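You operate a simulated robot arm through the tools that you are given. There is no shell and no other tool. Be economical: measure what you need, move in short steps, check, and stop when the job is done.

You run a simulated two-armed robot. Do the job below in one go: nothing can be reset, and whatever is moved stays where it is left.

TASK
Roll the fluff off the black jumper and zip it into the red zip bag.
Fine: use the lint roller and lay it back where it lay; one hand holds the bag steady while the other puts the jumper in; shut the flap and zip up.

Only the result counts: the job must be done as asked and must still hold three seconds after the hand-in. Knocking over, shifting, dropping, spilling or breaking anything else fails it.

THE ROBOT
Two 6-joint arms with two-finger parallel grippers on one trunk, on a base that drives. Base frame: it is fixed to the floor where the robot stands at the start and does not move with it; the origin is under the middle of the robot, x ahead of it, y to its left, z up. Readings come in m, degrees, newtons and seconds.
The left shoulder is at the start at [0.06, 0.187, 1.172], the right one opposite. With the tool pointing down near the work surface each hand reaches from about 0.1 to 0.6 m from the robot's upright axis, wherever it stands, measured 20 degrees to its own side. Places, roughly: inside of the red zip bag [0.3, -0.5, 0.8]; red zip bag flap [0.5, -0.5, 1]; red zip bag zip [0.2, -0.6, 0.9]. Payload 1.57 kg a hand.
Tool frame (each hand has its own): the origin (TCP) lies between the finger pads and is the grasp point; the fingertips stand 0.03 m ahead of it; z points along the fingers, y is the line along which they close. The gripper opens to 0.11 m. The fingers are 0.024 m wide and 0.012 m thick; the gripper's body (0.048 by 0.112 m) begins 0.078 m behind the TCP.
Orientation is told as [roll, pitch, yaw] about the base's x, y, z axes, in that order, counted from this pose: with the fingers straight down and closing along the base's y, the tool's x points along the base's -x, its y along +y and its z along -z.

THE INTERFACE
- The arms move only by the tool play_rows. It takes "left_plan", "right_plan" or both (then of equal length, played together; a hand with none holds still); each is a list of rows, each a list of 7 numbers: the gripper command, from -1 (fully open) to 1 (shut), values between in proportion, then the shift along the tool's x, y, z in m, then the turn, a rotation vector about the tool's x, y, z in degrees. In form: [[grip, dx, dy, dz, rx, ry, rz], ...]. A call has 1 to 12 rows; each row shifts and turns the commanded pose from where the row before left it, along the tool's axes as they then stand. A row lasts 0.2 s, in which the tool goes at most 0.05 m and 8.6 degrees; a call with a longer step from one row to the next is refused whole, and so is a gripper value outside its range. Where a pose cannot be reached the arm comes as near as it can. A force on the tool above 40 N (or 10 N above the force at the start of the call, whichever is more), or a blocked arm, ends the call early, and 0.2 s more pass. The fingers move at their own pace (about 0.153 m/s each) and stop on an object; they squeeze with about 43 N. The grip force told is the motor's: it shows also when the fingers shut on nothing. Time passes only in rows, and 0.2 s behind the last, so rows that do not move let the fingers close. The reply holds the time, the measured pose of the TCP, the force on the tool along the base axes, the opening and the grip force, in the units named above and with some noise.
- Cameras (640 x 400 px; columns grow to the right, rows downward): "scene" is now at [0.0084, -0.0197, 1.7043]; the picture's right is [-0.29, -0.96, 0.00], its down [-0.80, 0.24, -0.55] and it looks along [0.52, -0.16, -0.84] (base axes); focal length 269 px, centre (320, 200). "left" rides on the left gripper at [0.07, -0.016, -0.141] in its tool frame; the picture's right is [0.23, 0.97, 0.00], its down [-0.86, 0.20, -0.48] and it looks along [-0.47, 0.11, 0.88] (tool axes); focal length 222 px, centre (320, 200). "right" rides on the right gripper at [0.07, 0.016, -0.141] in its tool frame; the picture's right is [-0.23, 0.97, 0.00], its down [-0.86, -0.20, -0.48] and it looks along [-0.47, -0.11, 0.88] (tool axes); focal length 222 px, centre (320, 200). There is no depth. A picture from a camera that has moved, and an enlarged one, comes with that camera's place and axes in the base frame and with its lens.
- grab_frame(camera): a new picture of that camera. The clock stands still meanwhile.
- slide_trunk(by): slides the trunk up (or, below 0, down) by that many m; the arms and the scene camera ride with it, the base frame stays. It gives what a move gives, with no picture.
- steer(legs): drives the robot by 1 to 6 legs, each [ahead, left, turn to the left] in m, m and degrees, along the robot's own axes; the way and the turn of a leg run together, so that a leg with both is an arc; at most 1.5 m and 180 degrees a leg. The arms and the cameras ride along, it lands a little off, and it stops where it bumps. It gives what a move gives.
- aim_head(pan, tilt): turns the head with the scene camera to pan (to the left, within 86 degrees either way) and tilt (down, from -29 to 69), counted from straight ahead of the robot. It gives what a move gives.
- zoom(camera, box): a new picture of the part [left, top, right, bottom] of that camera's present view, enlarged. The clock stands still meanwhile.
- close_job(): hands the job in; it is judged then, once.

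Work in short steps. Places have to be worked out from the pictures, the camera data and where the tool is seen: move nearer, look again, correct. Check each grasp and each placing, and mend what went wrong. You have 120 turns and 100 pictures in all, those below and enlarged ones among them. Open the grippers and draw the arms clear of the work before you hand the job in, unless the task says otherwise; then end with one line.

The tools are called after "Emit:" by a JSON object that holds its "method" and its "body". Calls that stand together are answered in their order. play_rows: Moves the arms, as the interface text tells. Its arguments: {"type":"object","properties":{"left_plan":{"type":"array","items":{"type":"array","items":{"type":"number"}}},"right_plan":{"type":"array","items":{"type":"array","items":{"type":"number"}}}},"required":[]} The other tools are called the same way: slide_trunk (by) slides the trunk up or down; steer (legs) drives the base; aim_head (pan, tilt) turns the head that bears the scene camera; grab_frame (camera) takes a picture; zoom (camera, box) takes an enlarged picture of a part of a camera's view; close_job () hands the job in.

At the start:

```text
t: 0.0
left_ee_pos: [0.4066, -0.0124, 1.2793]
left_ee_rot: [0.0, 0.0, 0.0]
left_wrist_force: [-0.7, -0.2, -0.1]
left_opening: 0.1101
left_gripper_force: 0.1
right_ee_pos: [0.2655, -0.3713, 1.2876]
right_ee_rot: [0.1, 0.1, 0.0]
right_wrist_force: [0.5, -0.2, 0.2]
right_opening: 0.1099
right_gripper_force: 0.0
trunk travel left (down, up): [-0.8, 0.19]
robot x, y, heading: [0.0011, 0.0022, 0.1]
head pan, tilt: [-16.9, 57.0]
```

scene: 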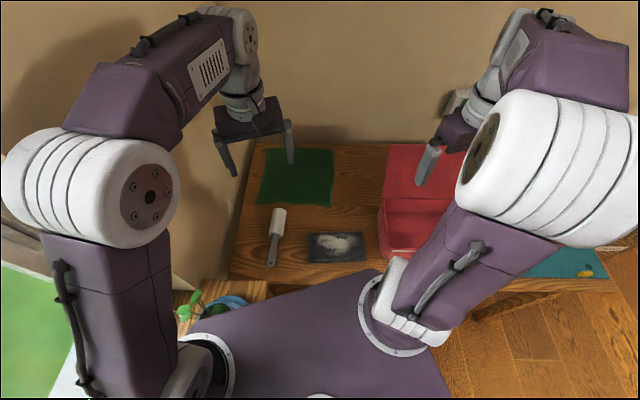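
right: 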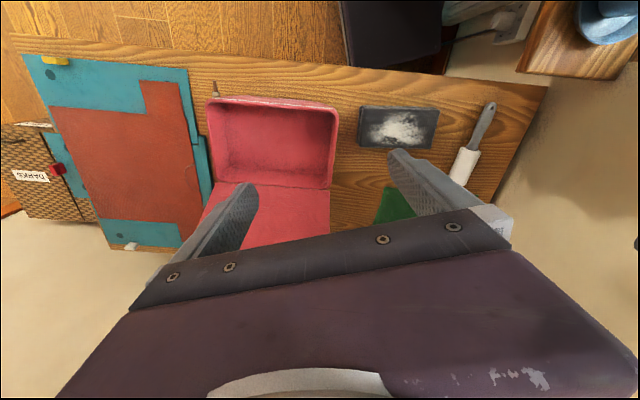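
left: 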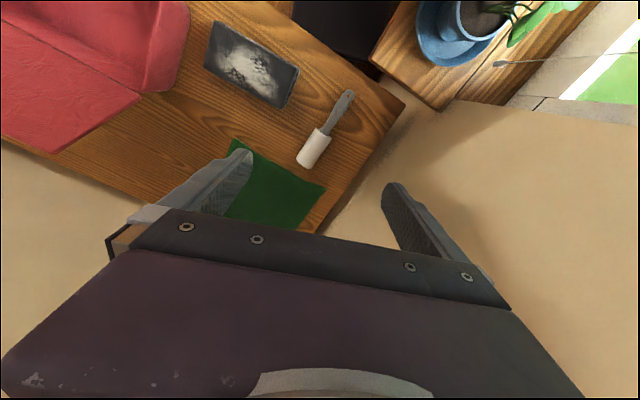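

The jumper looks to be near (0.35,-0.18), the roller from (0.36,0.04) to (0.53,-0.02), and the bag is to the right. I'll zoom in for detail.

Emit:
{"method": "zoom", "body": {"camera": "scene", "box": [230, 130, 470, 280]}}

Emit:
{"method": "zoom", "body": {"camera": "right", "box": [180, 60, 540, 285]}}

```text
2.67 times, centred on (350, 205) of scene
camera zoom: at [0.0084, -0.0197, 1.7043], right [-0.29, -0.96, 0.0], down [-0.8, 0.24, -0.55], along [0.52, -0.16, -0.84], focal length 717 px, centre (240, 187)
```

zoom: 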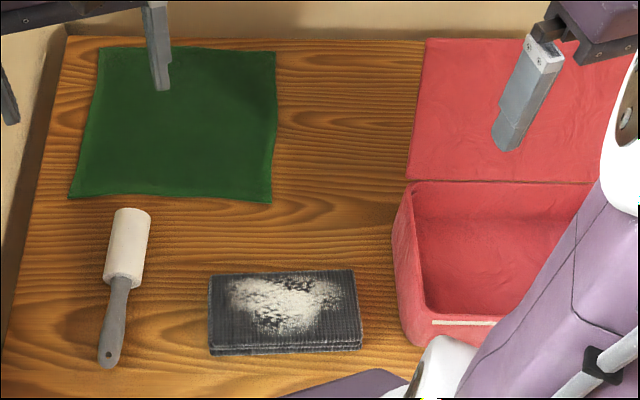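

```text
1.78 times, centred on (360, 172) of right
camera zoom: at [0.1947, -0.3556, 1.4289], right [0.23, 0.97, 0.0], down [0.86, -0.2, 0.48], along [0.47, -0.11, -0.88], focal length 395 px, centre (249, 249)
```

zoom: 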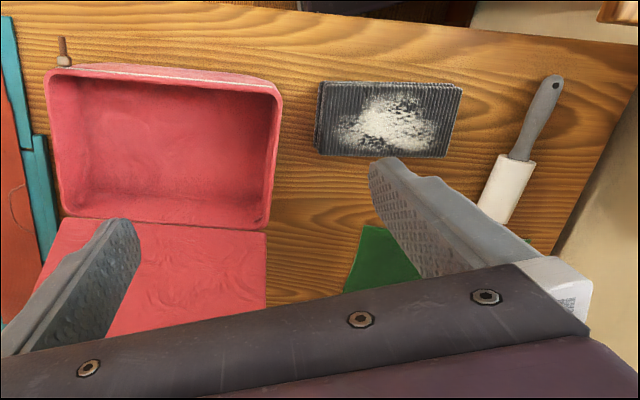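

The bag is open: its rim is at about z 0.9, the flap leans up behind it, and the pull is at the near-right corner. The table sits about 17° clockwise of the robot. Before driving I'll check what is around the robot.

Emit:
{"method": "aim_head", "body": {"pan": -60, "tilt": 55}}

Emit:
{"method": "grab_frame", "body": {"camera": "scene"}}

Emit:
{"method": "aim_head", "body": {"pan": 30, "tilt": 55}}

Emit:
{"method": "grab_frame", "body": {"camera": "scene"}}

```text
t: 1.1
left_ee_pos: [0.407, -0.0111, 1.2804]
left_ee_rot: [-0.1, 0.0, 0.0]
left_wrist_force: [0.5, -0.5, -0.4]
left_opening: 0.11
left_gripper_force: 0.1
right_ee_pos: [0.2654, -0.372, 1.2849]
right_ee_rot: [0.0, 0.1, 0.1]
right_wrist_force: [0.4, 0.1, -0.1]
right_opening: 0.1102
right_gripper_force: 0.0
trunk travel left (down, up): [-0.8, 0.19]
robot x, y, heading: [-0.0007, -0.0009, -0.0]
head pan, tilt: [-60.0, 55.0]
```

```text
94 pictures are left
camera scene: at [-0.0225, -0.0618, 1.7068], right [-0.87, -0.5, 0.0], down [-0.41, 0.71, -0.57], along [0.29, -0.5, -0.82], focal length 269 px, centre (320, 200)
```

scene: 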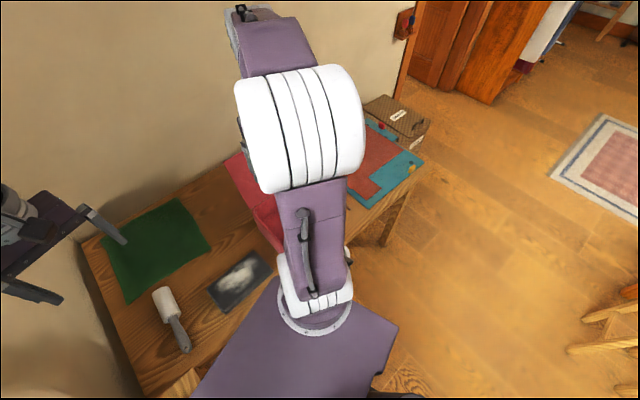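

```text
t: 2.8
left_ee_pos: [0.4064, -0.0124, 1.2791]
left_ee_rot: [0.1, 0.0, 0.1]
left_wrist_force: [-0.7, -0.2, 0.6]
left_opening: 0.1099
left_gripper_force: 0.2
right_ee_pos: [0.2645, -0.3703, 1.2867]
right_ee_rot: [-0.1, 0.0, 0.0]
right_wrist_force: [-0.1, 0.3, 0.5]
right_opening: 0.1103
right_gripper_force: 0.1
trunk travel left (down, up): [-0.8, 0.19]
robot x, y, heading: [0.0002, 0.0027, 0.0]
head pan, tilt: [30.0, 55.0]
```

```text
93 pictures are left
camera scene: at [0.0038, 0.0366, 1.7068], right [0.5, -0.87, 0.0], down [-0.71, -0.41, -0.57], along [0.5, 0.29, -0.82], focal length 269 px, centre (320, 200)
```

scene: 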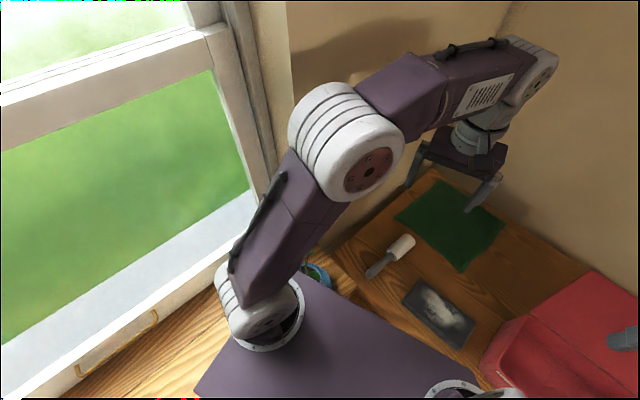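

There is a window and a counter on the left and free floor on the right. I'll turn to square up with the table and shift slightly right.

Emit:
{"method": "steer", "body": {"legs": [[0, 0, -17]]}}

Emit:
{"method": "aim_head", "body": {"pan": 0, "tilt": 60}}

Emit:
{"method": "grab_frame", "body": {"camera": "scene"}}

Emit:
{"method": "grab_frame", "body": {"camera": "left"}}

```text
t: 4.1
left_ee_pos: [0.3855, -0.1318, 1.2801]
left_ee_rot: [-0.1, 0.1, -17.3]
left_wrist_force: [-0.8, 0.1, -0.4]
left_opening: 0.11
left_gripper_force: 0.2
right_ee_pos: [0.144, -0.4339, 1.2871]
right_ee_rot: [-0.1, 0.0, -17.3]
right_wrist_force: [-0.3, -0.3, -0.9]
right_opening: 0.11
right_gripper_force: 0.1
trunk travel left (down, up): [-0.8, 0.19]
robot x, y, heading: [-0.0004, 0.0006, -17.3]
head pan, tilt: [30.0, 55.0]
```

```text
t: 5.1
left_ee_pos: [0.384, -0.1317, 1.2803]
left_ee_rot: [0.0, -0.1, -17.2]
left_wrist_force: [0.0, 0.0, -0.2]
left_opening: 0.1101
left_gripper_force: 0.1
right_ee_pos: [0.1423, -0.4336, 1.2876]
right_ee_rot: [0.0, 0.1, -17.3]
right_wrist_force: [-0.5, -0.4, 0.0]
right_opening: 0.11
right_gripper_force: 0.1
trunk travel left (down, up): [-0.8, 0.19]
robot x, y, heading: [-0.002, -0.004, -17.2]
head pan, tilt: [0.0, 60.0]
```

```text
92 pictures are left
camera scene: at [0.0077, -0.0013, 1.7007], right [-0.3, -0.96, 0.0], down [-0.83, 0.26, -0.5], along [0.48, -0.15, -0.87], focal length 269 px, centre (320, 200)
```

scene: 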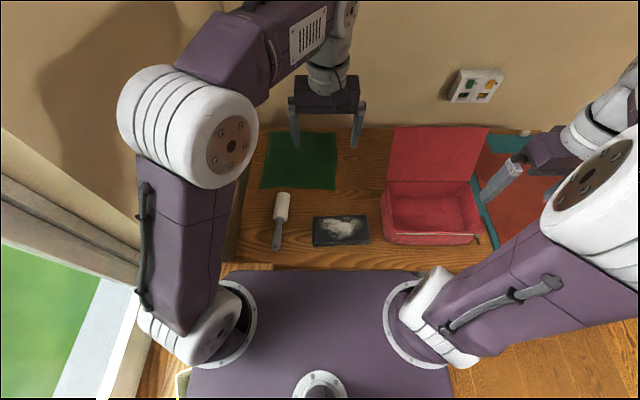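

```text
91 pictures are left
camera left: at [0.3123, -0.1253, 1.4204], right [0.07, 1.0, 0.0], down [0.88, -0.06, 0.48], along [0.48, -0.03, -0.88], focal length 222 px, centre (320, 200)
```

left: 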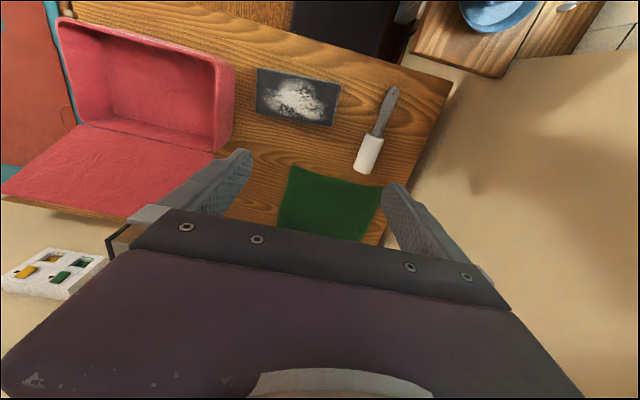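

Now squared up. I'll zoom in on the work area to measure.

Emit:
{"method": "zoom", "body": {"camera": "scene", "box": [240, 120, 400, 270]}}

Emit:
{"method": "zoom", "body": {"camera": "scene", "box": [370, 110, 510, 260]}}

```text
2.67 times, centred on (320, 195) of scene
camera zoom: at [0.0077, -0.0013, 1.7007], right [-0.3, -0.96, 0.0], down [-0.83, 0.26, -0.5], along [0.48, -0.15, -0.87], focal length 717 px, centre (320, 213)
```

zoom: 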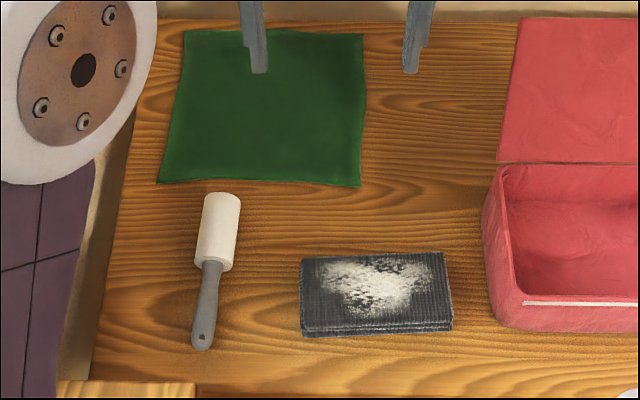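

```text
2.67 times, centred on (440, 185) of scene
camera zoom: at [0.0077, -0.0013, 1.7007], right [-0.3, -0.96, 0.0], down [-0.83, 0.26, -0.5], along [0.48, -0.15, -0.87], focal length 717 px, centre (0, 240)
```

zoom: 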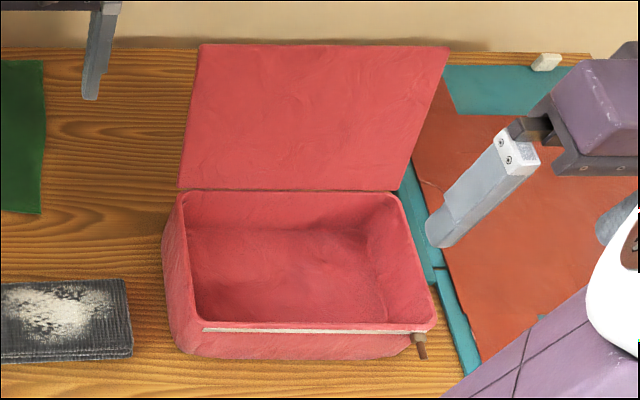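

In the table-aligned frame (T), I estimate:
- **Roller:** x 0.32–0.54, y about 0.147.
- **Jumper:** x 0.35–0.447, y from -0.17 to 0.026.
- **Bag:** x 0.355–0.55, y from -0.53 to -0.23.

I'll move the left hand above the roller handle.

Emit:
{"method": "play_rows", "body": {"left_plan": [[-1, 0.005, 0.02, 0.034, 0, 0, 0], [-1, 0.005, 0.02, 0.034, 0, 0, 0], [-1, 0.005, 0.02, 0.034, 0, 0, 0], [-1, 0.005, 0.02, 0.034, 0, 0, 0], [-1, 0.005, 0.02, 0.034, 0, 0, 0], [-1, 0.005, 0.02, 0.034, 0, 0, 0], [-1, 0.005, 0.02, 0.034, 0, 0, 0], [-1, 0.003, 0.02, 0.034, 0, 0, 0], [-1, 0, 0, 0, 0, 0, 0]]}}

Emit:
{"method": "grab_frame", "body": {"camera": "left"}}

Emit:
{"method": "grab_frame", "body": {"camera": "scene"}}

```text
t: 7.1
left_ee_pos: [0.3989, 0.0346, 1.0063]
left_ee_rot: [0.0, -0.1, -17.4]
left_wrist_force: [-0.7, -0.1, 0.5]
left_opening: 0.1099
left_gripper_force: 0.1
right_ee_pos: [0.1422, -0.4333, 1.2864]
right_ee_rot: [0.0, 0.0, -17.3]
right_wrist_force: [-0.6, 0.4, 0.4]
right_opening: 0.11
right_gripper_force: 0.1
trunk travel left (down, up): [-0.8, 0.19]
robot x, y, heading: [0.0003, 0.002, -17.1]
head pan, tilt: [0.0, 60.0]
```

```text
88 pictures are left
camera left: at [0.3257, 0.0408, 1.1465], right [0.07, 1.0, 0.0], down [0.88, -0.06, 0.48], along [0.48, -0.03, -0.88], focal length 222 px, centre (320, 200)
```

left: 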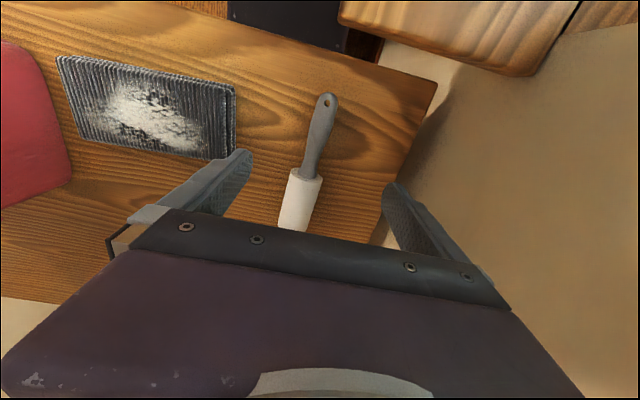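

```text
87 pictures are left
camera scene: at [0.0072, -0.0016, 1.7007], right [-0.3, -0.95, 0.0], down [-0.83, 0.26, -0.5], along [0.48, -0.15, -0.87], focal length 269 px, centre (320, 200)
```

scene: 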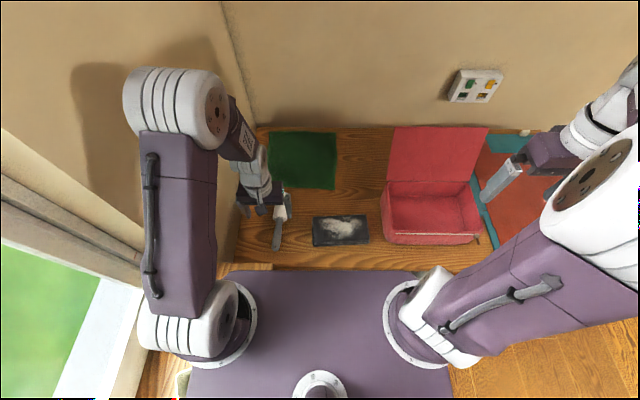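

The hand is over the handle, about 4 mm off in y. I'll descend to TCP z≈0.838, close and check the grip.

Emit:
{"method": "play_rows", "body": {"left_plan": [[-1, 0, -0.004, 0.035, 0, 0, 0], [-1, 0, 0, 0.035, 0, 0, 0], [-1, 0, 0, 0.035, 0, 0, 0], [-1, 0, 0, 0.035, 0, 0, 0], [-1, 0, 0, 0.028, 0, 0, 0], [-1, 0, 0, 0, 0, 0, 0]]}}

Emit:
{"method": "grab_frame", "body": {"camera": "left"}}

```text
t: 8.5
left_ee_pos: [0.3955, 0.0252, 0.8392]
left_ee_rot: [0.0, 0.0, -17.4]
left_wrist_force: [-0.4, 0.1, -0.4]
left_opening: 0.1101
left_gripper_force: 0.0
right_ee_pos: [0.1431, -0.4334, 1.2861]
right_ee_rot: [0.1, 0.1, -17.3]
right_wrist_force: [-0.2, 0.0, -0.2]
right_opening: 0.1099
right_gripper_force: 0.0
trunk travel left (down, up): [-0.8, 0.19]
robot x, y, heading: [-0.0005, -0.0015, -17.0]
head pan, tilt: [0.0, 60.0]
```

```text
86 pictures are left
camera left: at [0.3227, 0.0321, 0.9801], right [0.07, 1.0, 0.0], down [0.88, -0.06, 0.48], along [0.48, -0.03, -0.88], focal length 222 px, centre (320, 200)
```

left: 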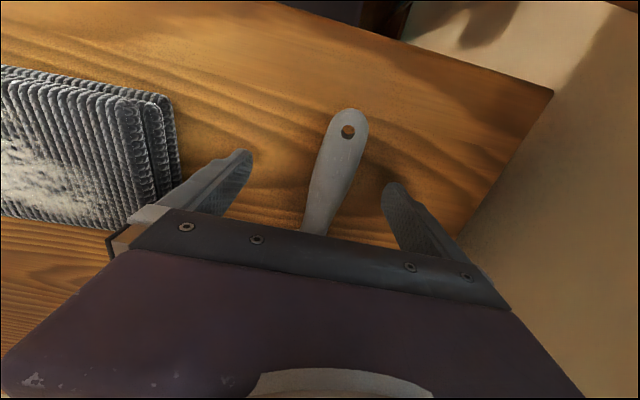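

The handle lies between the fingers. I'll close on it.

Emit:
{"method": "play_rows", "body": {"left_plan": [[0, 0, 0, 0, 0, 0, 0], [0.6, 0, 0, 0, 0, 0, 0], [1, 0, 0, 0, 0, 0, 0], [1, 0, 0, 0, 0, 0, 0], [1, 0, 0, 0, 0, 0, 0]]}}

Emit:
{"method": "play_rows", "body": {"left_plan": [[1, 0, 0, -0.02, 0, 0, 0], [1, 0, 0, -0.02, 0, 0, 0], [1, 0, 0, -0.02, 0, 0, 0], [1, 0, 0, 0, 0, 0, 0]]}}

Emit:
{"method": "grab_frame", "body": {"camera": "left"}}

Emit:
{"method": "zoom", "body": {"camera": "scene", "box": [210, 120, 400, 270]}}

```text
t: 9.7
left_ee_pos: [0.3952, 0.0257, 0.8389]
left_ee_rot: [0.0, 0.0, -17.3]
left_wrist_force: [-0.5, -0.1, 0.6]
left_opening: 0.0296
left_gripper_force: 39.2
right_ee_pos: [0.1431, -0.4321, 1.2868]
right_ee_rot: [0.0, 0.0, -17.3]
right_wrist_force: [-0.5, -0.3, 0.0]
right_opening: 0.1102
right_gripper_force: 0.1
trunk travel left (down, up): [-0.8, 0.19]
robot x, y, heading: [0.0, -0.0004, -17.5]
head pan, tilt: [0.0, 60.0]
```

```text
t: 10.7
left_ee_pos: [0.3963, 0.0287, 0.9007]
left_ee_rot: [0.1, -0.1, -17.3]
left_wrist_force: [0.6, -1.1, -0.2]
left_opening: 0.0
left_gripper_force: 21.4
right_ee_pos: [0.1431, -0.434, 1.2864]
right_ee_rot: [0.0, 0.0, -17.3]
right_wrist_force: [0.5, 0.2, 0.7]
right_opening: 0.1097
right_gripper_force: 0.1
trunk travel left (down, up): [-0.8, 0.19]
robot x, y, heading: [-0.0033, -0.0031, -17.3]
head pan, tilt: [0.0, 60.0]
```

```text
85 pictures are left
camera left: at [0.324, 0.0355, 1.0411], right [0.07, 1.0, 0.0], down [0.88, -0.06, 0.48], along [0.48, -0.03, -0.88], focal length 222 px, centre (320, 200)
```

left: 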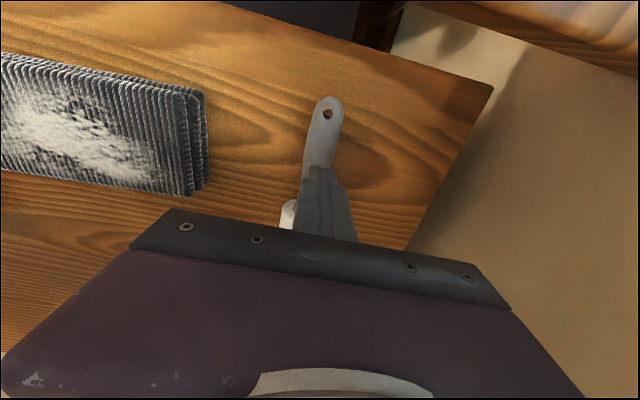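

```text
2.67 times, centred on (305, 195) of scene
camera zoom: at [0.0079, -0.0014, 1.7007], right [-0.3, -0.95, 0.0], down [-0.83, 0.26, -0.5], along [0.48, -0.15, -0.87], focal length 717 px, centre (360, 213)
```

zoom: 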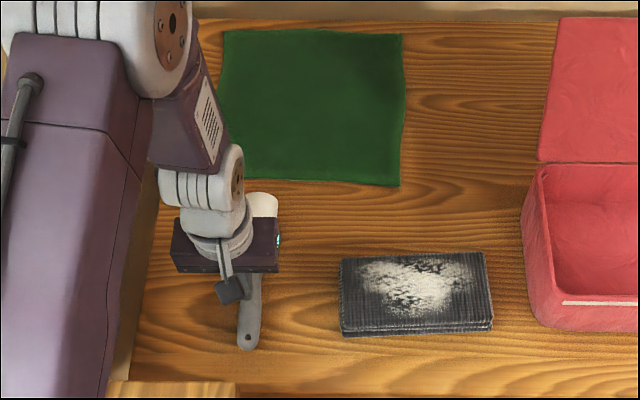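

The fingers gripped too shallowly and slipped off, and the handle end moved about 1 cm. I'll open and regrasp deeper, nearer the head.

Emit:
{"method": "play_rows", "body": {"left_plan": [[-1, -0.012, -0.002, 0, 0, 0, 0], [-1, -0.013, -0.002, 0, 0, 0, 0], [-1, 0, 0, 0.025, 0, 0, 0], [-1, 0, 0, 0.025, 0, 0, 0], [-1, 0, 0, 0.013, 0, 0, 0], [-1, 0, 0, 0.005, 0, 0, 0], [-1, 0, 0, 0, 0, 0, 0]]}}

Emit:
{"method": "grab_frame", "body": {"camera": "left"}}

```text
t: 12.3
left_ee_pos: [0.4164, 0.0187, 0.8322]
left_ee_rot: [0.1, 0.1, -17.3]
left_wrist_force: [-0.2, 0.6, 0.1]
left_opening: 0.1101
left_gripper_force: 0.0
right_ee_pos: [0.1438, -0.4336, 1.2866]
right_ee_rot: [0.0, 0.0, -17.3]
right_wrist_force: [-0.3, 0.6, 0.0]
right_opening: 0.1098
right_gripper_force: 0.1
trunk travel left (down, up): [-0.8, 0.19]
robot x, y, heading: [-0.0018, -0.0017, -17.2]
head pan, tilt: [0.0, 60.0]
```

```text
83 pictures are left
camera left: at [0.3444, 0.0243, 0.9725], right [0.07, 1.0, 0.0], down [0.88, -0.06, 0.48], along [0.48, -0.03, -0.88], focal length 222 px, centre (320, 200)
```

left: 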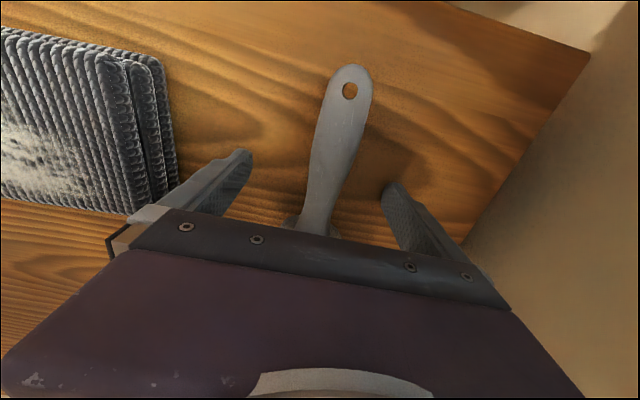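

The handle is centred. I'll close and lift slowly.

Emit:
{"method": "play_rows", "body": {"left_plan": [[0, 0, 0.002, 0, 0, 0, 0], [0.6, 0, 0, 0, 0, 0, 0], [1, 0, 0, 0, 0, 0, 0], [1, 0, 0, 0, 0, 0, 0], [1, 0, 0, 0, 0, 0, 0], [1, 0, 0, -0.005, 0, 0, 0], [1, 0, 0, -0.005, 0, 0, 0], [1, 0, 0, -0.01, 0, 0, 0], [1, 0, 0, -0.01, 0, 0, 0], [1, 0, 0, 0, 0, 0, 0]]}}

Emit:
{"method": "grab_frame", "body": {"camera": "left"}}

```text
t: 14.5
left_ee_pos: [0.4171, 0.0189, 0.8634]
left_ee_rot: [0.1, -0.1, -17.3]
left_wrist_force: [0.0, -0.4, -1.8]
left_opening: 0.0258
left_gripper_force: 36.9
right_ee_pos: [0.1438, -0.4336, 1.2876]
right_ee_rot: [0.0, 0.0, -17.3]
right_wrist_force: [0.4, -0.5, 0.9]
right_opening: 0.1097
right_gripper_force: 0.0
trunk travel left (down, up): [-0.8, 0.19]
robot x, y, heading: [0.0007, -0.0003, -17.4]
head pan, tilt: [0.0, 60.0]
```

```text
82 pictures are left
camera left: at [0.3447, 0.025, 1.0038], right [0.07, 1.0, 0.0], down [0.88, -0.06, 0.48], along [0.48, -0.03, -0.88], focal length 222 px, centre (320, 200)
```

left: 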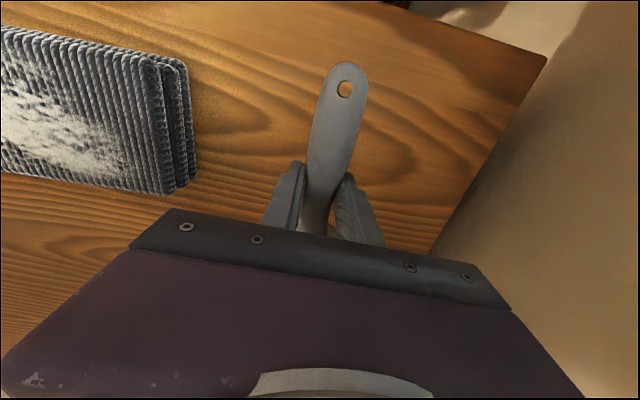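

The roller is held. I'll lift it and carry it over the left end of the jumper, with the head spanning the jumper's depth.

Emit:
{"method": "play_rows", "body": {"left_plan": [[1, 0, 0, -0.03, 0, 0, 0], [1, 0, 0, -0.03, 0, 0, 0], [1, 0.017, -0.028, 0, 0, 0, 0], [1, 0.017, -0.028, 0, 0, 0, 0], [1, 0.017, -0.028, 0, 0, 0, 0], [1, 0.017, -0.028, 0, 0, 0, 0], [1, 0.017, -0.028, 0, 0, 0, 0], [1, 0, 0, 0.02, 0, 0, 0], [1, 0, 0, 0, 0, 0, 0]]}}

Emit:
{"method": "grab_frame", "body": {"camera": "left"}}

Emit:
{"method": "zoom", "body": {"camera": "scene", "box": [210, 120, 400, 270]}}

```text
t: 16.5
left_ee_pos: [0.2949, -0.0866, 0.9009]
left_ee_rot: [0.0, 0.0, -17.2]
left_wrist_force: [-0.9, -0.1, -1.4]
left_opening: 0.0259
left_gripper_force: 37.0
right_ee_pos: [0.1435, -0.4333, 1.286]
right_ee_rot: [0.0, 0.0, -17.3]
right_wrist_force: [-0.2, -0.2, -0.5]
right_opening: 0.1097
right_gripper_force: 0.0
trunk travel left (down, up): [-0.8, 0.19]
robot x, y, heading: [-0.0018, -0.0003, -17.4]
head pan, tilt: [0.0, 60.0]
```

```text
81 pictures are left
camera left: at [0.2225, -0.0806, 1.0417], right [0.07, 1.0, 0.0], down [0.88, -0.06, 0.48], along [0.48, -0.03, -0.88], focal length 222 px, centre (320, 200)
```

left: 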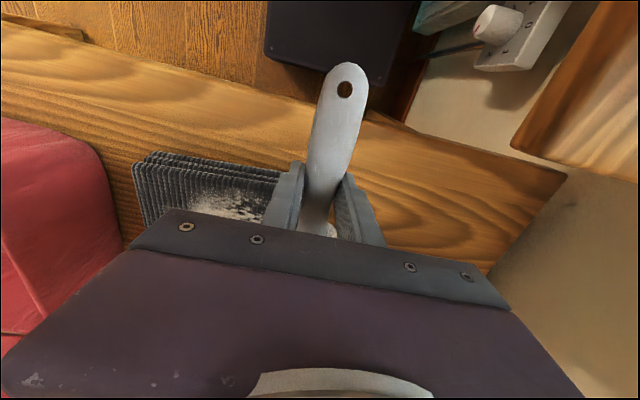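

```text
2.67 times, centred on (305, 195) of scene
camera zoom: at [0.0082, -0.0012, 1.7007], right [-0.3, -0.95, 0.0], down [-0.83, 0.26, -0.5], along [0.48, -0.15, -0.87], focal length 717 px, centre (360, 213)
```

zoom: 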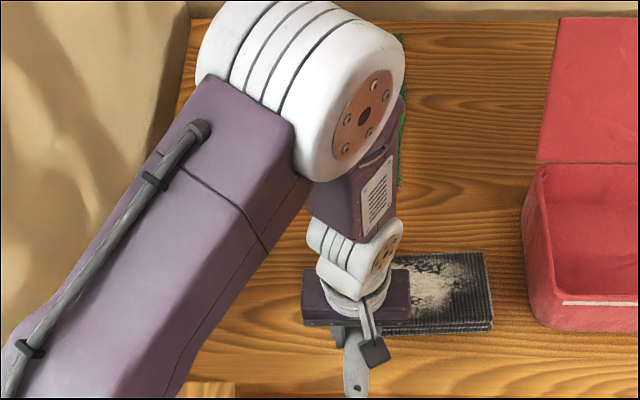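

Head bottom is about 0.03 above TCP-level contact (~0.869). I'll lower it gently to find contact.

Emit:
{"method": "play_rows", "body": {"left_plan": [[1, 0, 0, 0.015, 0, 0, 0], [1, 0, 0, 0.015, 0, 0, 0], [1, 0, 0, 0.003, 0, 0, 0], [1, 0, 0, 0, 0, 0, 0]]}}

Emit:
{"method": "play_rows", "body": {"left_plan": [[1, 0, 0, 0.004, 0, 0, 0], [1, 0, 0, 0, 0, 0, 0]]}}

Emit:
{"method": "grab_frame", "body": {"camera": "left"}}

```text
t: 17.5
left_ee_pos: [0.2929, -0.0877, 0.8684]
left_ee_rot: [-0.1, -0.1, -17.3]
left_wrist_force: [-1.0, 0.1, 12.7]
left_opening: 0.0255
left_gripper_force: 36.8
right_ee_pos: [0.1414, -0.4331, 1.2871]
right_ee_rot: [0.0, -0.1, -17.4]
right_wrist_force: [-0.7, 0.2, 0.3]
right_opening: 0.1103
right_gripper_force: 0.1
trunk travel left (down, up): [-0.8, 0.19]
robot x, y, heading: [-0.0014, -0.0004, -17.1]
head pan, tilt: [0.0, 60.0]
```

```text
t: 18.1
left_ee_pos: [0.2918, -0.088, 0.8638]
left_ee_rot: [0.0, -0.1, -17.3]
left_wrist_force: [-6.1, 2.6, 17.5]
left_opening: 0.0253
left_gripper_force: 36.3
right_ee_pos: [0.1403, -0.4334, 1.2865]
right_ee_rot: [0.1, -0.1, -17.3]
right_wrist_force: [0.2, -0.3, 0.1]
right_opening: 0.11
right_gripper_force: 0.0
trunk travel left (down, up): [-0.8, 0.19]
robot x, y, heading: [0.001, -0.0024, -17.2]
head pan, tilt: [0.0, 60.0]
```

```text
79 pictures are left
camera left: at [0.2204, -0.0818, 1.005], right [0.07, 1.0, 0.0], down [0.88, -0.06, 0.48], along [0.48, -0.03, -0.88], focal length 222 px, centre (320, 200)
```

left: 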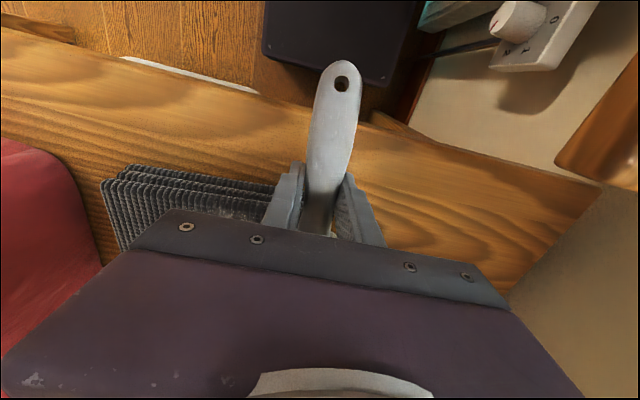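

In contact at 17 N, which is more than needed. I'll ease up 6 mm and roll toward -y across the jumper.

Emit:
{"method": "play_rows", "body": {"left_plan": [[1, 0, 0, -0.006, 0, 0, 0], [1, 0, -0.015, 0, 0, 0, 0], [1, 0, -0.015, 0, 0, 0, 0], [1, 0, -0.015, 0, 0, 0, 0], [1, 0, 0, 0, 0, 0, 0]]}}

Emit:
{"method": "zoom", "body": {"camera": "scene", "box": [210, 120, 400, 270]}}

```text
t: 19.3
left_ee_pos: [0.2806, -0.1323, 0.8695]
left_ee_rot: [0.0, 0.0, -17.3]
left_wrist_force: [-0.2, -1.5, -1.2]
left_opening: 0.025
left_gripper_force: 36.5
right_ee_pos: [0.143, -0.4336, 1.2862]
right_ee_rot: [0.0, 0.0, -17.4]
right_wrist_force: [0.0, 0.1, -0.8]
right_opening: 0.1098
right_gripper_force: 0.1
trunk travel left (down, up): [-0.8, 0.19]
robot x, y, heading: [0.0009, -0.0009, -17.5]
head pan, tilt: [0.0, 60.0]
```

```text
2.67 times, centred on (305, 195) of scene
camera zoom: at [0.0074, -0.0012, 1.7007], right [-0.3, -0.95, 0.0], down [-0.83, 0.26, -0.5], along [0.48, -0.15, -0.87], focal length 717 px, centre (360, 213)
```

zoom: 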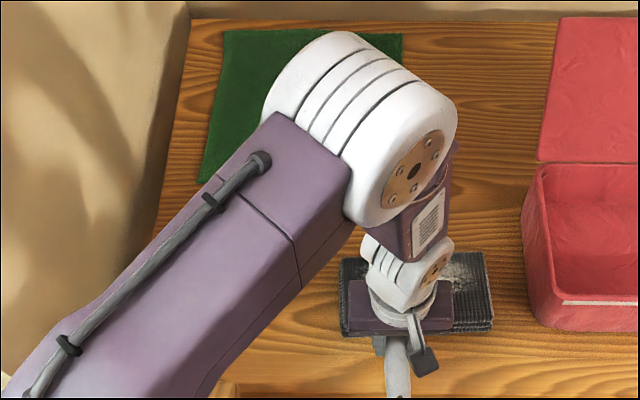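

The jumper has not moved, but contact was lost. I'll lower 4 mm and keep rolling while watching the force.

Emit:
{"method": "play_rows", "body": {"left_plan": [[1, 0, 0, 0.004, 0, 0, 0], [1, 0, -0.003, 0, 0, 0, 0], [1, 0, 0, 0, 0, 0, 0]]}}

```text
t: 20.1
left_ee_pos: [0.2811, -0.1346, 0.867]
left_ee_rot: [0.0, 0.0, -17.3]
left_wrist_force: [-0.8, 0.2, -1.0]
left_opening: 0.0251
left_gripper_force: 36.8
right_ee_pos: [0.1421, -0.4335, 1.2876]
right_ee_rot: [0.1, 0.0, -17.4]
right_wrist_force: [0.3, -0.1, 0.2]
right_opening: 0.1102
right_gripper_force: 0.0
trunk travel left (down, up): [-0.8, 0.19]
robot x, y, heading: [0.0014, 0.0004, -17.4]
head pan, tilt: [0.0, 60.0]
```

Emit:
{"method": "play_rows", "body": {"left_plan": [[1, 0, 0, 0.003, 0, 0, 0], [1, 0, -0.002, 0, 0, 0, 0], [1, 0, 0, 0, 0, 0, 0]]}}

```text
t: 20.9
left_ee_pos: [0.2796, -0.137, 0.8647]
left_ee_rot: [0.0, -0.1, -17.2]
left_wrist_force: [4.3, 4.1, 15.2]
left_opening: 0.0251
left_gripper_force: 36.9
right_ee_pos: [0.1432, -0.4324, 1.2866]
right_ee_rot: [-0.1, 0.1, -17.1]
right_wrist_force: [0.5, -0.7, 0.4]
right_opening: 0.11
right_gripper_force: 0.1
trunk travel left (down, up): [-0.8, 0.19]
robot x, y, heading: [0.0004, 0.0016, -17.3]
head pan, tilt: [0.0, 60.0]
```

Contact is at about z 0.865. I'll ease off 1 mm and roll back to the left edge, then across to the right.

Emit:
{"method": "play_rows", "body": {"left_plan": [[1, 0, 0, -0.001, 0, 0, 0], [1, 0, 0.015, 0, 0, 0, 0], [1, 0, 0.015, 0, 0, 0, 0], [1, 0, 0.015, 0, 0, 0, 0], [1, 0, 0.015, 0, 0, 0, 0], [1, 0, 0, 0, 0, 0, 0]]}}

Emit:
{"method": "play_rows", "body": {"left_plan": [[1, 0, -0.016, 0, 0, 0, 0], [1, 0, -0.016, 0, 0, 0, 0], [1, 0, -0.016, 0, 0, 0, 0], [1, 0, -0.016, 0, 0, 0, 0], [1, 0, -0.016, 0, 0, 0, 0], [1, 0, -0.016, 0, 0, 0, 0], [1, 0, 0, 0, 0, 0, 0]]}}

Emit:
{"method": "zoom", "body": {"camera": "scene", "box": [210, 120, 400, 270]}}

```text
t: 22.3
left_ee_pos: [0.2981, -0.0783, 0.8652]
left_ee_rot: [0.2, 0.1, -17.1]
left_wrist_force: [0.6, 0.4, 3.2]
left_opening: 0.0253
left_gripper_force: 36.5
right_ee_pos: [0.1432, -0.4343, 1.2866]
right_ee_rot: [-0.1, 0.0, -17.1]
right_wrist_force: [0.6, 0.0, 0.7]
right_opening: 0.1101
right_gripper_force: 0.2
trunk travel left (down, up): [-0.8, 0.19]
robot x, y, heading: [0.0018, 0.0033, -17.6]
head pan, tilt: [0.0, 60.0]
```

```text
t: 23.9
left_ee_pos: [0.2719, -0.1703, 0.8658]
left_ee_rot: [0.1, 0.0, -17.3]
left_wrist_force: [-0.3, 0.0, -1.3]
left_opening: 0.0251
left_gripper_force: 36.6
right_ee_pos: [0.1435, -0.4327, 1.2864]
right_ee_rot: [0.0, 0.0, -17.3]
right_wrist_force: [0.5, -0.2, 0.2]
right_opening: 0.11
right_gripper_force: 0.1
trunk travel left (down, up): [-0.8, 0.19]
robot x, y, heading: [0.0004, 0.0025, -17.1]
head pan, tilt: [0.0, 60.0]
```

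```text
2.67 times, centred on (305, 195) of scene
camera zoom: at [0.0079, -0.0013, 1.7007], right [-0.3, -0.95, 0.0], down [-0.83, 0.26, -0.5], along [0.48, -0.15, -0.87], focal length 717 px, centre (360, 213)
```

zoom: 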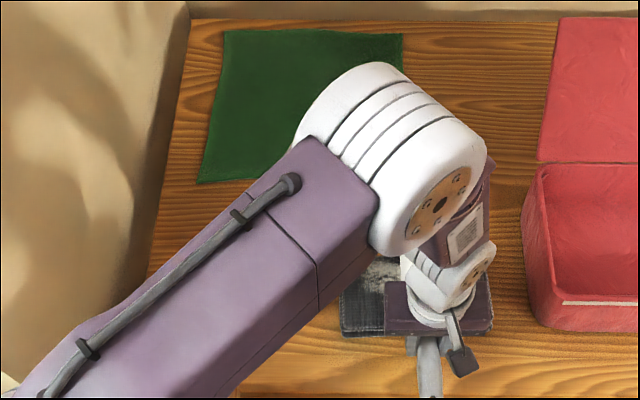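

Some fluff has gone, but contact faded. I'll press 2 mm more and make passes right and then left, then look with the right wrist camera.

Emit:
{"method": "play_rows", "body": {"left_plan": [[1, 0, 0, 0.0025, 0, 0, 0], [1, 0, -0.015, 0, 0, 0, 0], [1, 0, -0.015, 0, 0, 0, 0], [1, 0, -0.015, 0, 0, 0, 0], [1, 0, -0.01, 0, 0, 0, 0], [1, 0, 0, 0, 0, 0, 0]]}}

Emit:
{"method": "play_rows", "body": {"left_plan": [[1, 0, 0.015, 0, 0, 0, 0], [1, 0, 0.015, 0, 0, 0, 0], [1, 0, 0.015, 0, 0, 0, 0], [1, 0, 0.015, 0, 0, 0, 0], [1, 0, 0.015, 0, 0, 0, 0], [1, 0, 0, 0, 0, 0, 0]]}}

Emit:
{"method": "play_rows", "body": {"left_plan": [[1, 0, 0.015, 0.0005, 0, 0, 0], [1, 0, 0.015, 0, 0, 0, 0], [1, 0, 0.015, 0, 0, 0, 0], [1, 0, 0.015, 0, 0, 0, 0], [1, 0, 0.015, 0, 0, 0, 0], [1, 0, 0, 0, 0, 0, 0]]}}

Emit:
{"method": "grab_frame", "body": {"camera": "right"}}

```text
t: 25.3
left_ee_pos: [0.2522, -0.2211, 0.862]
left_ee_rot: [-0.1, -0.1, -17.3]
left_wrist_force: [1.3, 7.1, 18.9]
left_opening: 0.0252
left_gripper_force: 37.0
right_ee_pos: [0.1416, -0.4308, 1.2877]
right_ee_rot: [-0.2, -0.1, -17.3]
right_wrist_force: [0.5, 0.6, -0.1]
right_opening: 0.1099
right_gripper_force: 0.1
trunk travel left (down, up): [-0.8, 0.19]
robot x, y, heading: [-0.0001, -0.0012, -17.3]
head pan, tilt: [0.0, 60.0]
```

```text
t: 26.7
left_ee_pos: [0.276, -0.1509, 0.8627]
left_ee_rot: [0.1, 0.1, -17.3]
left_wrist_force: [0.6, -0.2, -1.6]
left_opening: 0.0252
left_gripper_force: 36.5
right_ee_pos: [0.1424, -0.434, 1.2869]
right_ee_rot: [0.0, 0.0, -17.1]
right_wrist_force: [-1.0, -0.5, 0.3]
right_opening: 0.1101
right_gripper_force: 0.1
trunk travel left (down, up): [-0.8, 0.19]
robot x, y, heading: [0.0005, 0.0009, -17.1]
head pan, tilt: [0.0, 60.0]
```

```text
t: 28.1
left_ee_pos: [0.2969, -0.0802, 0.8626]
left_ee_rot: [0.0, 0.1, -17.3]
left_wrist_force: [-0.1, -0.2, 5.4]
left_opening: 0.0252
left_gripper_force: 36.8
right_ee_pos: [0.1421, -0.434, 1.286]
right_ee_rot: [0.0, 0.0, -17.3]
right_wrist_force: [-0.4, -1.6, -0.5]
right_opening: 0.1101
right_gripper_force: 0.0
trunk travel left (down, up): [-0.8, 0.19]
robot x, y, heading: [-0.0008, 0.0036, -17.4]
head pan, tilt: [0.0, 60.0]
```

```text
76 pictures are left
camera right: at [0.08, -0.3977, 1.4289], right [0.51, 0.86, 0.0], down [0.76, -0.44, 0.48], along [0.41, -0.24, -0.88], focal length 222 px, centre (320, 200)
```

right: 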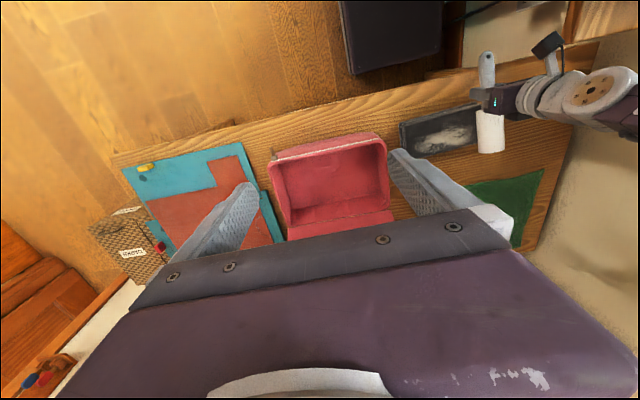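

Emit:
{"method": "zoom", "body": {"camera": "right", "box": [380, 60, 540, 160]}}

```text
4.00 times, centred on (460, 110) of right
camera zoom: at [0.08, -0.3977, 1.4289], right [0.51, 0.86, 0.0], down [0.76, -0.44, 0.48], along [0.41, -0.24, -0.88], focal length 888 px, centre (-240, 560)
```

zoom: 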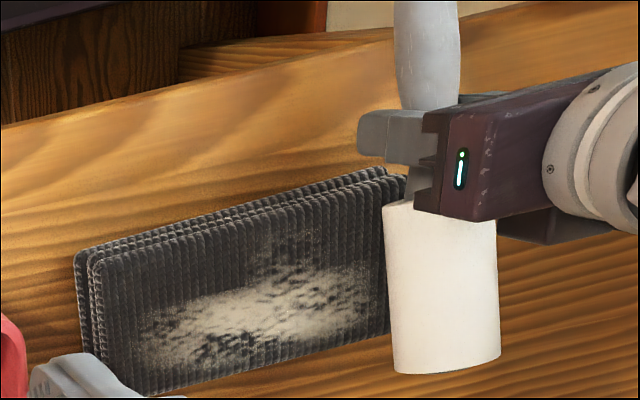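

The front half is clean but fluff remains on the far half, because the head tip is tilted up. I'll pitch the tool nose-down about 5°, lower until I feel contact, and roll again.

Emit:
{"method": "play_rows", "body": {"left_plan": [[1, 0, 0, -0.01, 0, 0, 0], [1, 0, -0.01, 0, 0, 5, 0], [1, 0, 0, 0.003, 0, 0, 0], [1, 0, 0, 0, 0, 0, 0]]}}

Emit:
{"method": "play_rows", "body": {"left_plan": [[1, 0, 0, 0.003, 0, 0, 0], [1, 0, 0, 0, 0, 0, 0]]}}

```text
t: 29.1
left_ee_pos: [0.2939, -0.0892, 0.8696]
left_ee_rot: [0.0, 5.0, -17.3]
left_wrist_force: [1.1, -0.6, -0.8]
left_opening: 0.0252
left_gripper_force: 36.8
right_ee_pos: [0.1432, -0.4332, 1.286]
right_ee_rot: [0.0, 0.0, -17.2]
right_wrist_force: [0.5, -0.4, -0.4]
right_opening: 0.11
right_gripper_force: 0.0
trunk travel left (down, up): [-0.8, 0.19]
robot x, y, heading: [0.0044, 0.0012, -17.5]
head pan, tilt: [0.0, 60.0]
```

```text
t: 29.7
left_ee_pos: [0.2935, -0.0897, 0.8665]
left_ee_rot: [0.1, 4.9, -17.4]
left_wrist_force: [1.0, 1.8, 2.4]
left_opening: 0.0252
left_gripper_force: 36.2
right_ee_pos: [0.1424, -0.4326, 1.2867]
right_ee_rot: [0.0, 0.0, -17.3]
right_wrist_force: [0.8, 0.1, -0.2]
right_opening: 0.11
right_gripper_force: 0.1
trunk travel left (down, up): [-0.8, 0.19]
robot x, y, heading: [-0.0025, -0.0009, -17.5]
head pan, tilt: [0.0, 60.0]
```

Contact is just starting. I'll add 1.5 mm and roll to the right.

Emit:
{"method": "play_rows", "body": {"left_plan": [[1, 0, 0, 0.0015, 0, 0, 0], [1, 0, -0.015, 0, 0, 0, 0], [1, 0, -0.015, 0, 0, 0, 0], [1, 0, -0.015, 0, 0, 0, 0], [1, 0, -0.015, 0, 0, 0, 0], [1, 0, 0, 0, 0, 0, 0]]}}

Emit:
{"method": "play_rows", "body": {"left_plan": [[1, 0, -0.015, 0.001, 0, 0, 0], [1, 0, -0.015, 0, 0, 0, 0], [1, 0, -0.015, 0, 0, 0, 0], [1, 0, -0.015, 0, 0, 0, 0], [1, 0, -0.015, 0, 0, 0, 0], [1, 0, 0, 0, 0, 0, 0]]}}

Emit:
{"method": "zoom", "body": {"camera": "right", "box": [380, 60, 540, 160]}}

```text
t: 31.1
left_ee_pos: [0.2752, -0.1447, 0.8651]
left_ee_rot: [-0.1, 5.0, -17.4]
left_wrist_force: [3.1, 7.9, 19.3]
left_opening: 0.0253
left_gripper_force: 37.0
right_ee_pos: [0.1423, -0.4314, 1.2875]
right_ee_rot: [0.0, -0.1, -17.4]
right_wrist_force: [-0.3, 0.3, -0.6]
right_opening: 0.1101
right_gripper_force: 0.0
trunk travel left (down, up): [-0.8, 0.19]
robot x, y, heading: [-0.0033, 0.0003, -17.5]
head pan, tilt: [0.0, 60.0]
```

```text
t: 32.5
left_ee_pos: [0.254, -0.2159, 0.8642]
left_ee_rot: [0.0, 4.9, -17.2]
left_wrist_force: [1.9, 7.1, 15.3]
left_opening: 0.0255
left_gripper_force: 36.6
right_ee_pos: [0.1418, -0.4306, 1.2861]
right_ee_rot: [-0.1, 0.0, -17.2]
right_wrist_force: [0.5, 0.3, -1.1]
right_opening: 0.1102
right_gripper_force: 0.0
trunk travel left (down, up): [-0.8, 0.19]
robot x, y, heading: [0.0022, -0.0005, -17.6]
head pan, tilt: [0.0, 60.0]
```

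```text
4.00 times, centred on (460, 110) of right
camera zoom: at [0.0796, -0.3951, 1.4297], right [0.51, 0.86, 0.0], down [0.76, -0.44, 0.48], along [0.41, -0.24, -0.88], focal length 888 px, centre (-240, 560)
```

zoom: 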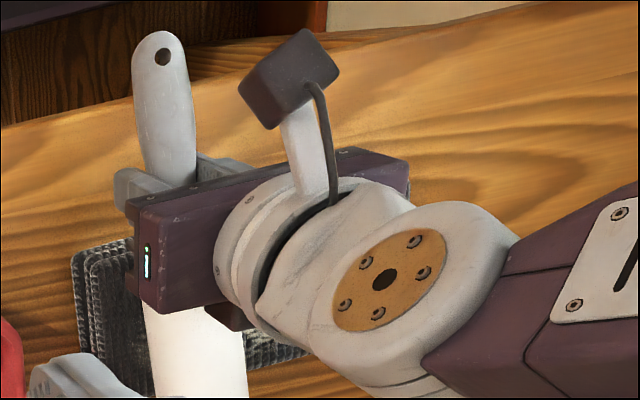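

Contact held throughout. I'll extend slightly to the right, then roll back to the left end.

Emit:
{"method": "play_rows", "body": {"left_plan": [[1, 0, -0.015, 0, 0, 0, 0], [1, 0, -0.01, 0, 0, 0, 0], [1, 0, 0.015, 0, 0, 0, 0], [1, 0, 0.015, 0, 0, 0, 0], [1, 0, 0.015, 0, 0, 0, 0], [1, 0, 0.015, 0, 0, 0, 0], [1, 0, 0.015, 0, 0, 0, 0], [1, 0, 0.015, 0, 0, 0, 0], [1, 0, 0, 0, 0, 0, 0]]}}

Emit:
{"method": "play_rows", "body": {"left_plan": [[1, 0, 0.015, 0, 0, 0, 0], [1, 0, 0.015, 0, 0, 0, 0], [1, 0, 0.015, 0, 0, 0, 0], [1, 0, 0.015, 0, 0, 0, 0], [1, 0, 0.015, 0, 0, 0, 0], [1, 0, 0, 0, 0, 0, 0]]}}

Emit:
{"method": "zoom", "body": {"camera": "right", "box": [380, 60, 540, 160]}}

```text
t: 34.5
left_ee_pos: [0.2722, -0.1567, 0.8629]
left_ee_rot: [0.0, 5.0, -17.3]
left_wrist_force: [0.2, -3.3, 12.2]
left_opening: 0.0251
left_gripper_force: 36.6
right_ee_pos: [0.1412, -0.4338, 1.2864]
right_ee_rot: [-0.1, 0.0, -17.3]
right_wrist_force: [-0.3, -0.1, 0.3]
right_opening: 0.1097
right_gripper_force: 0.0
trunk travel left (down, up): [-0.8, 0.19]
robot x, y, heading: [-0.0001, -0.002, -16.9]
head pan, tilt: [0.0, 60.0]
```

```text
t: 35.9
left_ee_pos: [0.2961, -0.0849, 0.8619]
left_ee_rot: [0.0, 4.9, -17.3]
left_wrist_force: [-0.2, -0.9, 7.4]
left_opening: 0.0251
left_gripper_force: 36.4
right_ee_pos: [0.1438, -0.4335, 1.2864]
right_ee_rot: [0.0, 0.0, -17.4]
right_wrist_force: [-0.2, 0.0, 0.0]
right_opening: 0.1098
right_gripper_force: 0.1
trunk travel left (down, up): [-0.8, 0.19]
robot x, y, heading: [-0.0019, -0.0007, -17.1]
head pan, tilt: [0.0, 60.0]
```

```text
4.00 times, centred on (460, 110) of right
camera zoom: at [0.0798, -0.3979, 1.429], right [0.51, 0.86, 0.0], down [0.76, -0.44, 0.48], along [0.41, -0.24, -0.88], focal length 888 px, centre (-240, 560)
```

zoom: 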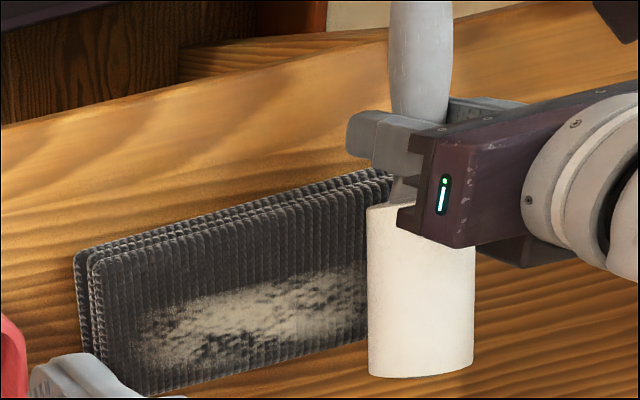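

More came off, but a far band remains. I'll add 8° more nose-down tilt and repeat.

Emit:
{"method": "play_rows", "body": {"left_plan": [[1, 0, 0, -0.015, 0, 0, 0], [1, 0, -0.01, 0, 0, 8, 0], [1, 0, 0, 0.004, 0, 0, 0], [1, 0, 0, 0, 0, 0, 0]]}}

Emit:
{"method": "play_rows", "body": {"left_plan": [[1, 0, 0, 0.003, 0, 0, 0], [1, 0, 0, 0, 0, 0, 0]]}}

Emit:
{"method": "zoom", "body": {"camera": "right", "box": [380, 60, 540, 160]}}

```text
t: 36.9
left_ee_pos: [0.2932, -0.0951, 0.8734]
left_ee_rot: [0.0, 13.0, -17.2]
left_wrist_force: [-0.8, -0.5, -1.1]
left_opening: 0.0252
left_gripper_force: 36.5
right_ee_pos: [0.1435, -0.4321, 1.287]
right_ee_rot: [0.0, -0.1, -17.2]
right_wrist_force: [-0.1, 0.6, 0.2]
right_opening: 0.11
right_gripper_force: 0.0
trunk travel left (down, up): [-0.8, 0.19]
robot x, y, heading: [0.005, 0.0005, -17.4]
head pan, tilt: [0.0, 60.0]
```

```text
t: 37.5
left_ee_pos: [0.2932, -0.095, 0.8702]
left_ee_rot: [0.0, 13.0, -17.3]
left_wrist_force: [-1.1, -0.8, -1.1]
left_opening: 0.0251
left_gripper_force: 36.6
right_ee_pos: [0.1425, -0.434, 1.2856]
right_ee_rot: [-0.1, 0.0, -17.2]
right_wrist_force: [-0.2, -0.4, -0.3]
right_opening: 0.1098
right_gripper_force: 0.1
trunk travel left (down, up): [-0.8, 0.19]
robot x, y, heading: [-0.002, 0.0015, -17.4]
head pan, tilt: [0.0, 60.0]
```

```text
4.00 times, centred on (460, 110) of right
camera zoom: at [0.0804, -0.3975, 1.4289], right [0.51, 0.86, 0.0], down [0.76, -0.44, 0.48], along [0.41, -0.24, -0.88], focal length 888 px, centre (-240, 560)
```

zoom: 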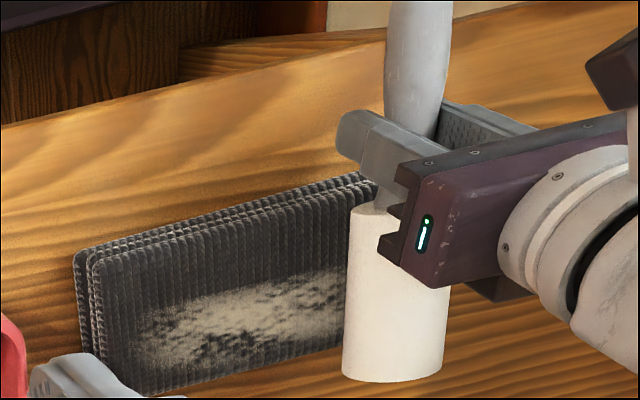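

Still no contact, so I'll lower further.

Emit:
{"method": "play_rows", "body": {"left_plan": [[1, 0, 0, 0.003, 0, 0, 0], [1, 0, 0, 0, 0, 0, 0]]}}

```text
t: 38.1
left_ee_pos: [0.2912, -0.0956, 0.8677]
left_ee_rot: [0.0, 13.0, -17.3]
left_wrist_force: [2.1, 0.6, 8.4]
left_opening: 0.025
left_gripper_force: 36.5
right_ee_pos: [0.143, -0.4324, 1.2857]
right_ee_rot: [0.1, 0.0, -17.3]
right_wrist_force: [0.6, -0.6, 0.3]
right_opening: 0.11
right_gripper_force: 0.2
trunk travel left (down, up): [-0.8, 0.19]
robot x, y, heading: [0.0006, -0.0031, -17.4]
head pan, tilt: [0.0, 60.0]
```

Contact at 8 N. I'll roll to the right and back.

Emit:
{"method": "play_rows", "body": {"left_plan": [[1, 0, 0.012, 0.0005, 0, 0, 0], [1, 0, -0.012, 0, 0, 0, 0], [1, 0, -0.015, 0, 0, 0, 0], [1, 0, -0.015, 0, 0, 0, 0], [1, 0, -0.015, 0, 0, 0, 0], [1, 0, -0.015, 0, 0, 0, 0], [1, 0, 0, 0, 0, 0, 0]]}}

Emit:
{"method": "play_rows", "body": {"left_plan": [[1, 0, -0.015, 0.0005, 0, 0, 0], [1, 0, -0.015, 0, 0, 0, 0], [1, 0, -0.015, 0, 0, 0, 0], [1, 0, -0.015, 0, 0, 0, 0], [1, 0, -0.015, 0, 0, 0, 0], [1, 0, -0.015, 0, 0, 0, 0], [1, 0, 0, 0, 0, 0, 0]]}}

Emit:
{"method": "play_rows", "body": {"left_plan": [[1, 0, 0.015, 0, 0, 0, 0], [1, 0, 0.015, 0, 0, 0, 0], [1, 0, 0.015, 0, 0, 0, 0], [1, 0, 0.015, 0, 0, 0, 0], [1, 0, 0.015, 0, 0, 0, 0], [1, 0, 0.015, 0, 0, 0, 0], [1, 0, 0.015, 0, 0, 0, 0], [1, 0, 0.015, 0, 0, 0, 0], [1, 0, 0.015, 0, 0, 0, 0], [1, 0, 0.015, 0, 0, 0, 0], [1, 0, 0.015, 0, 0, 0, 0], [1, 0, 0, 0, 0, 0, 0]]}}

Emit:
{"method": "zoom", "body": {"camera": "right", "box": [380, 60, 540, 160]}}

```text
t: 39.7
left_ee_pos: [0.275, -0.1501, 0.8678]
left_ee_rot: [-0.1, 12.9, -17.3]
left_wrist_force: [0.1, 2.2, 11.9]
left_opening: 0.0247
left_gripper_force: 37.1
right_ee_pos: [0.1414, -0.431, 1.2868]
right_ee_rot: [0.1, 0.0, -17.3]
right_wrist_force: [0.3, 0.4, -0.7]
right_opening: 0.1099
right_gripper_force: 0.0
trunk travel left (down, up): [-0.8, 0.19]
robot x, y, heading: [0.0004, 0.0022, -17.6]
head pan, tilt: [0.0, 60.0]
```

```text
t: 41.3
left_ee_pos: [0.2459, -0.2369, 0.8672]
left_ee_rot: [0.0, 13.1, -17.4]
left_wrist_force: [-0.5, 0.5, -0.9]
left_opening: 0.0251
left_gripper_force: 36.5
right_ee_pos: [0.143, -0.4336, 1.2853]
right_ee_rot: [0.0, -0.1, -17.3]
right_wrist_force: [0.4, 0.4, -0.5]
right_opening: 0.1102
right_gripper_force: 0.0
trunk travel left (down, up): [-0.8, 0.19]
robot x, y, heading: [-0.0021, -0.0016, -17.4]
head pan, tilt: [0.0, 60.0]
```

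```text
t: 43.9
left_ee_pos: [0.2968, -0.0786, 0.8667]
left_ee_rot: [-0.1, 13.0, -17.3]
left_wrist_force: [1.7, 0.7, 2.2]
left_opening: 0.0249
left_gripper_force: 36.9
right_ee_pos: [0.1435, -0.4337, 1.2849]
right_ee_rot: [0.0, -0.1, -17.3]
right_wrist_force: [0.9, 0.4, 0.5]
right_opening: 0.11
right_gripper_force: 0.2
trunk travel left (down, up): [-0.8, 0.19]
robot x, y, heading: [0.0019, 0.0025, -17.5]
head pan, tilt: [0.0, 60.0]
```

```text
4.00 times, centred on (460, 110) of right
camera zoom: at [0.0803, -0.3976, 1.4289], right [0.51, 0.86, 0.0], down [0.76, -0.44, 0.48], along [0.41, -0.24, -0.88], focal length 888 px, centre (-240, 560)
```

zoom: 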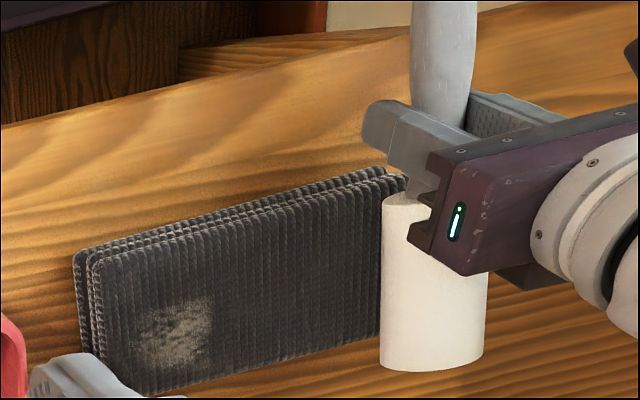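

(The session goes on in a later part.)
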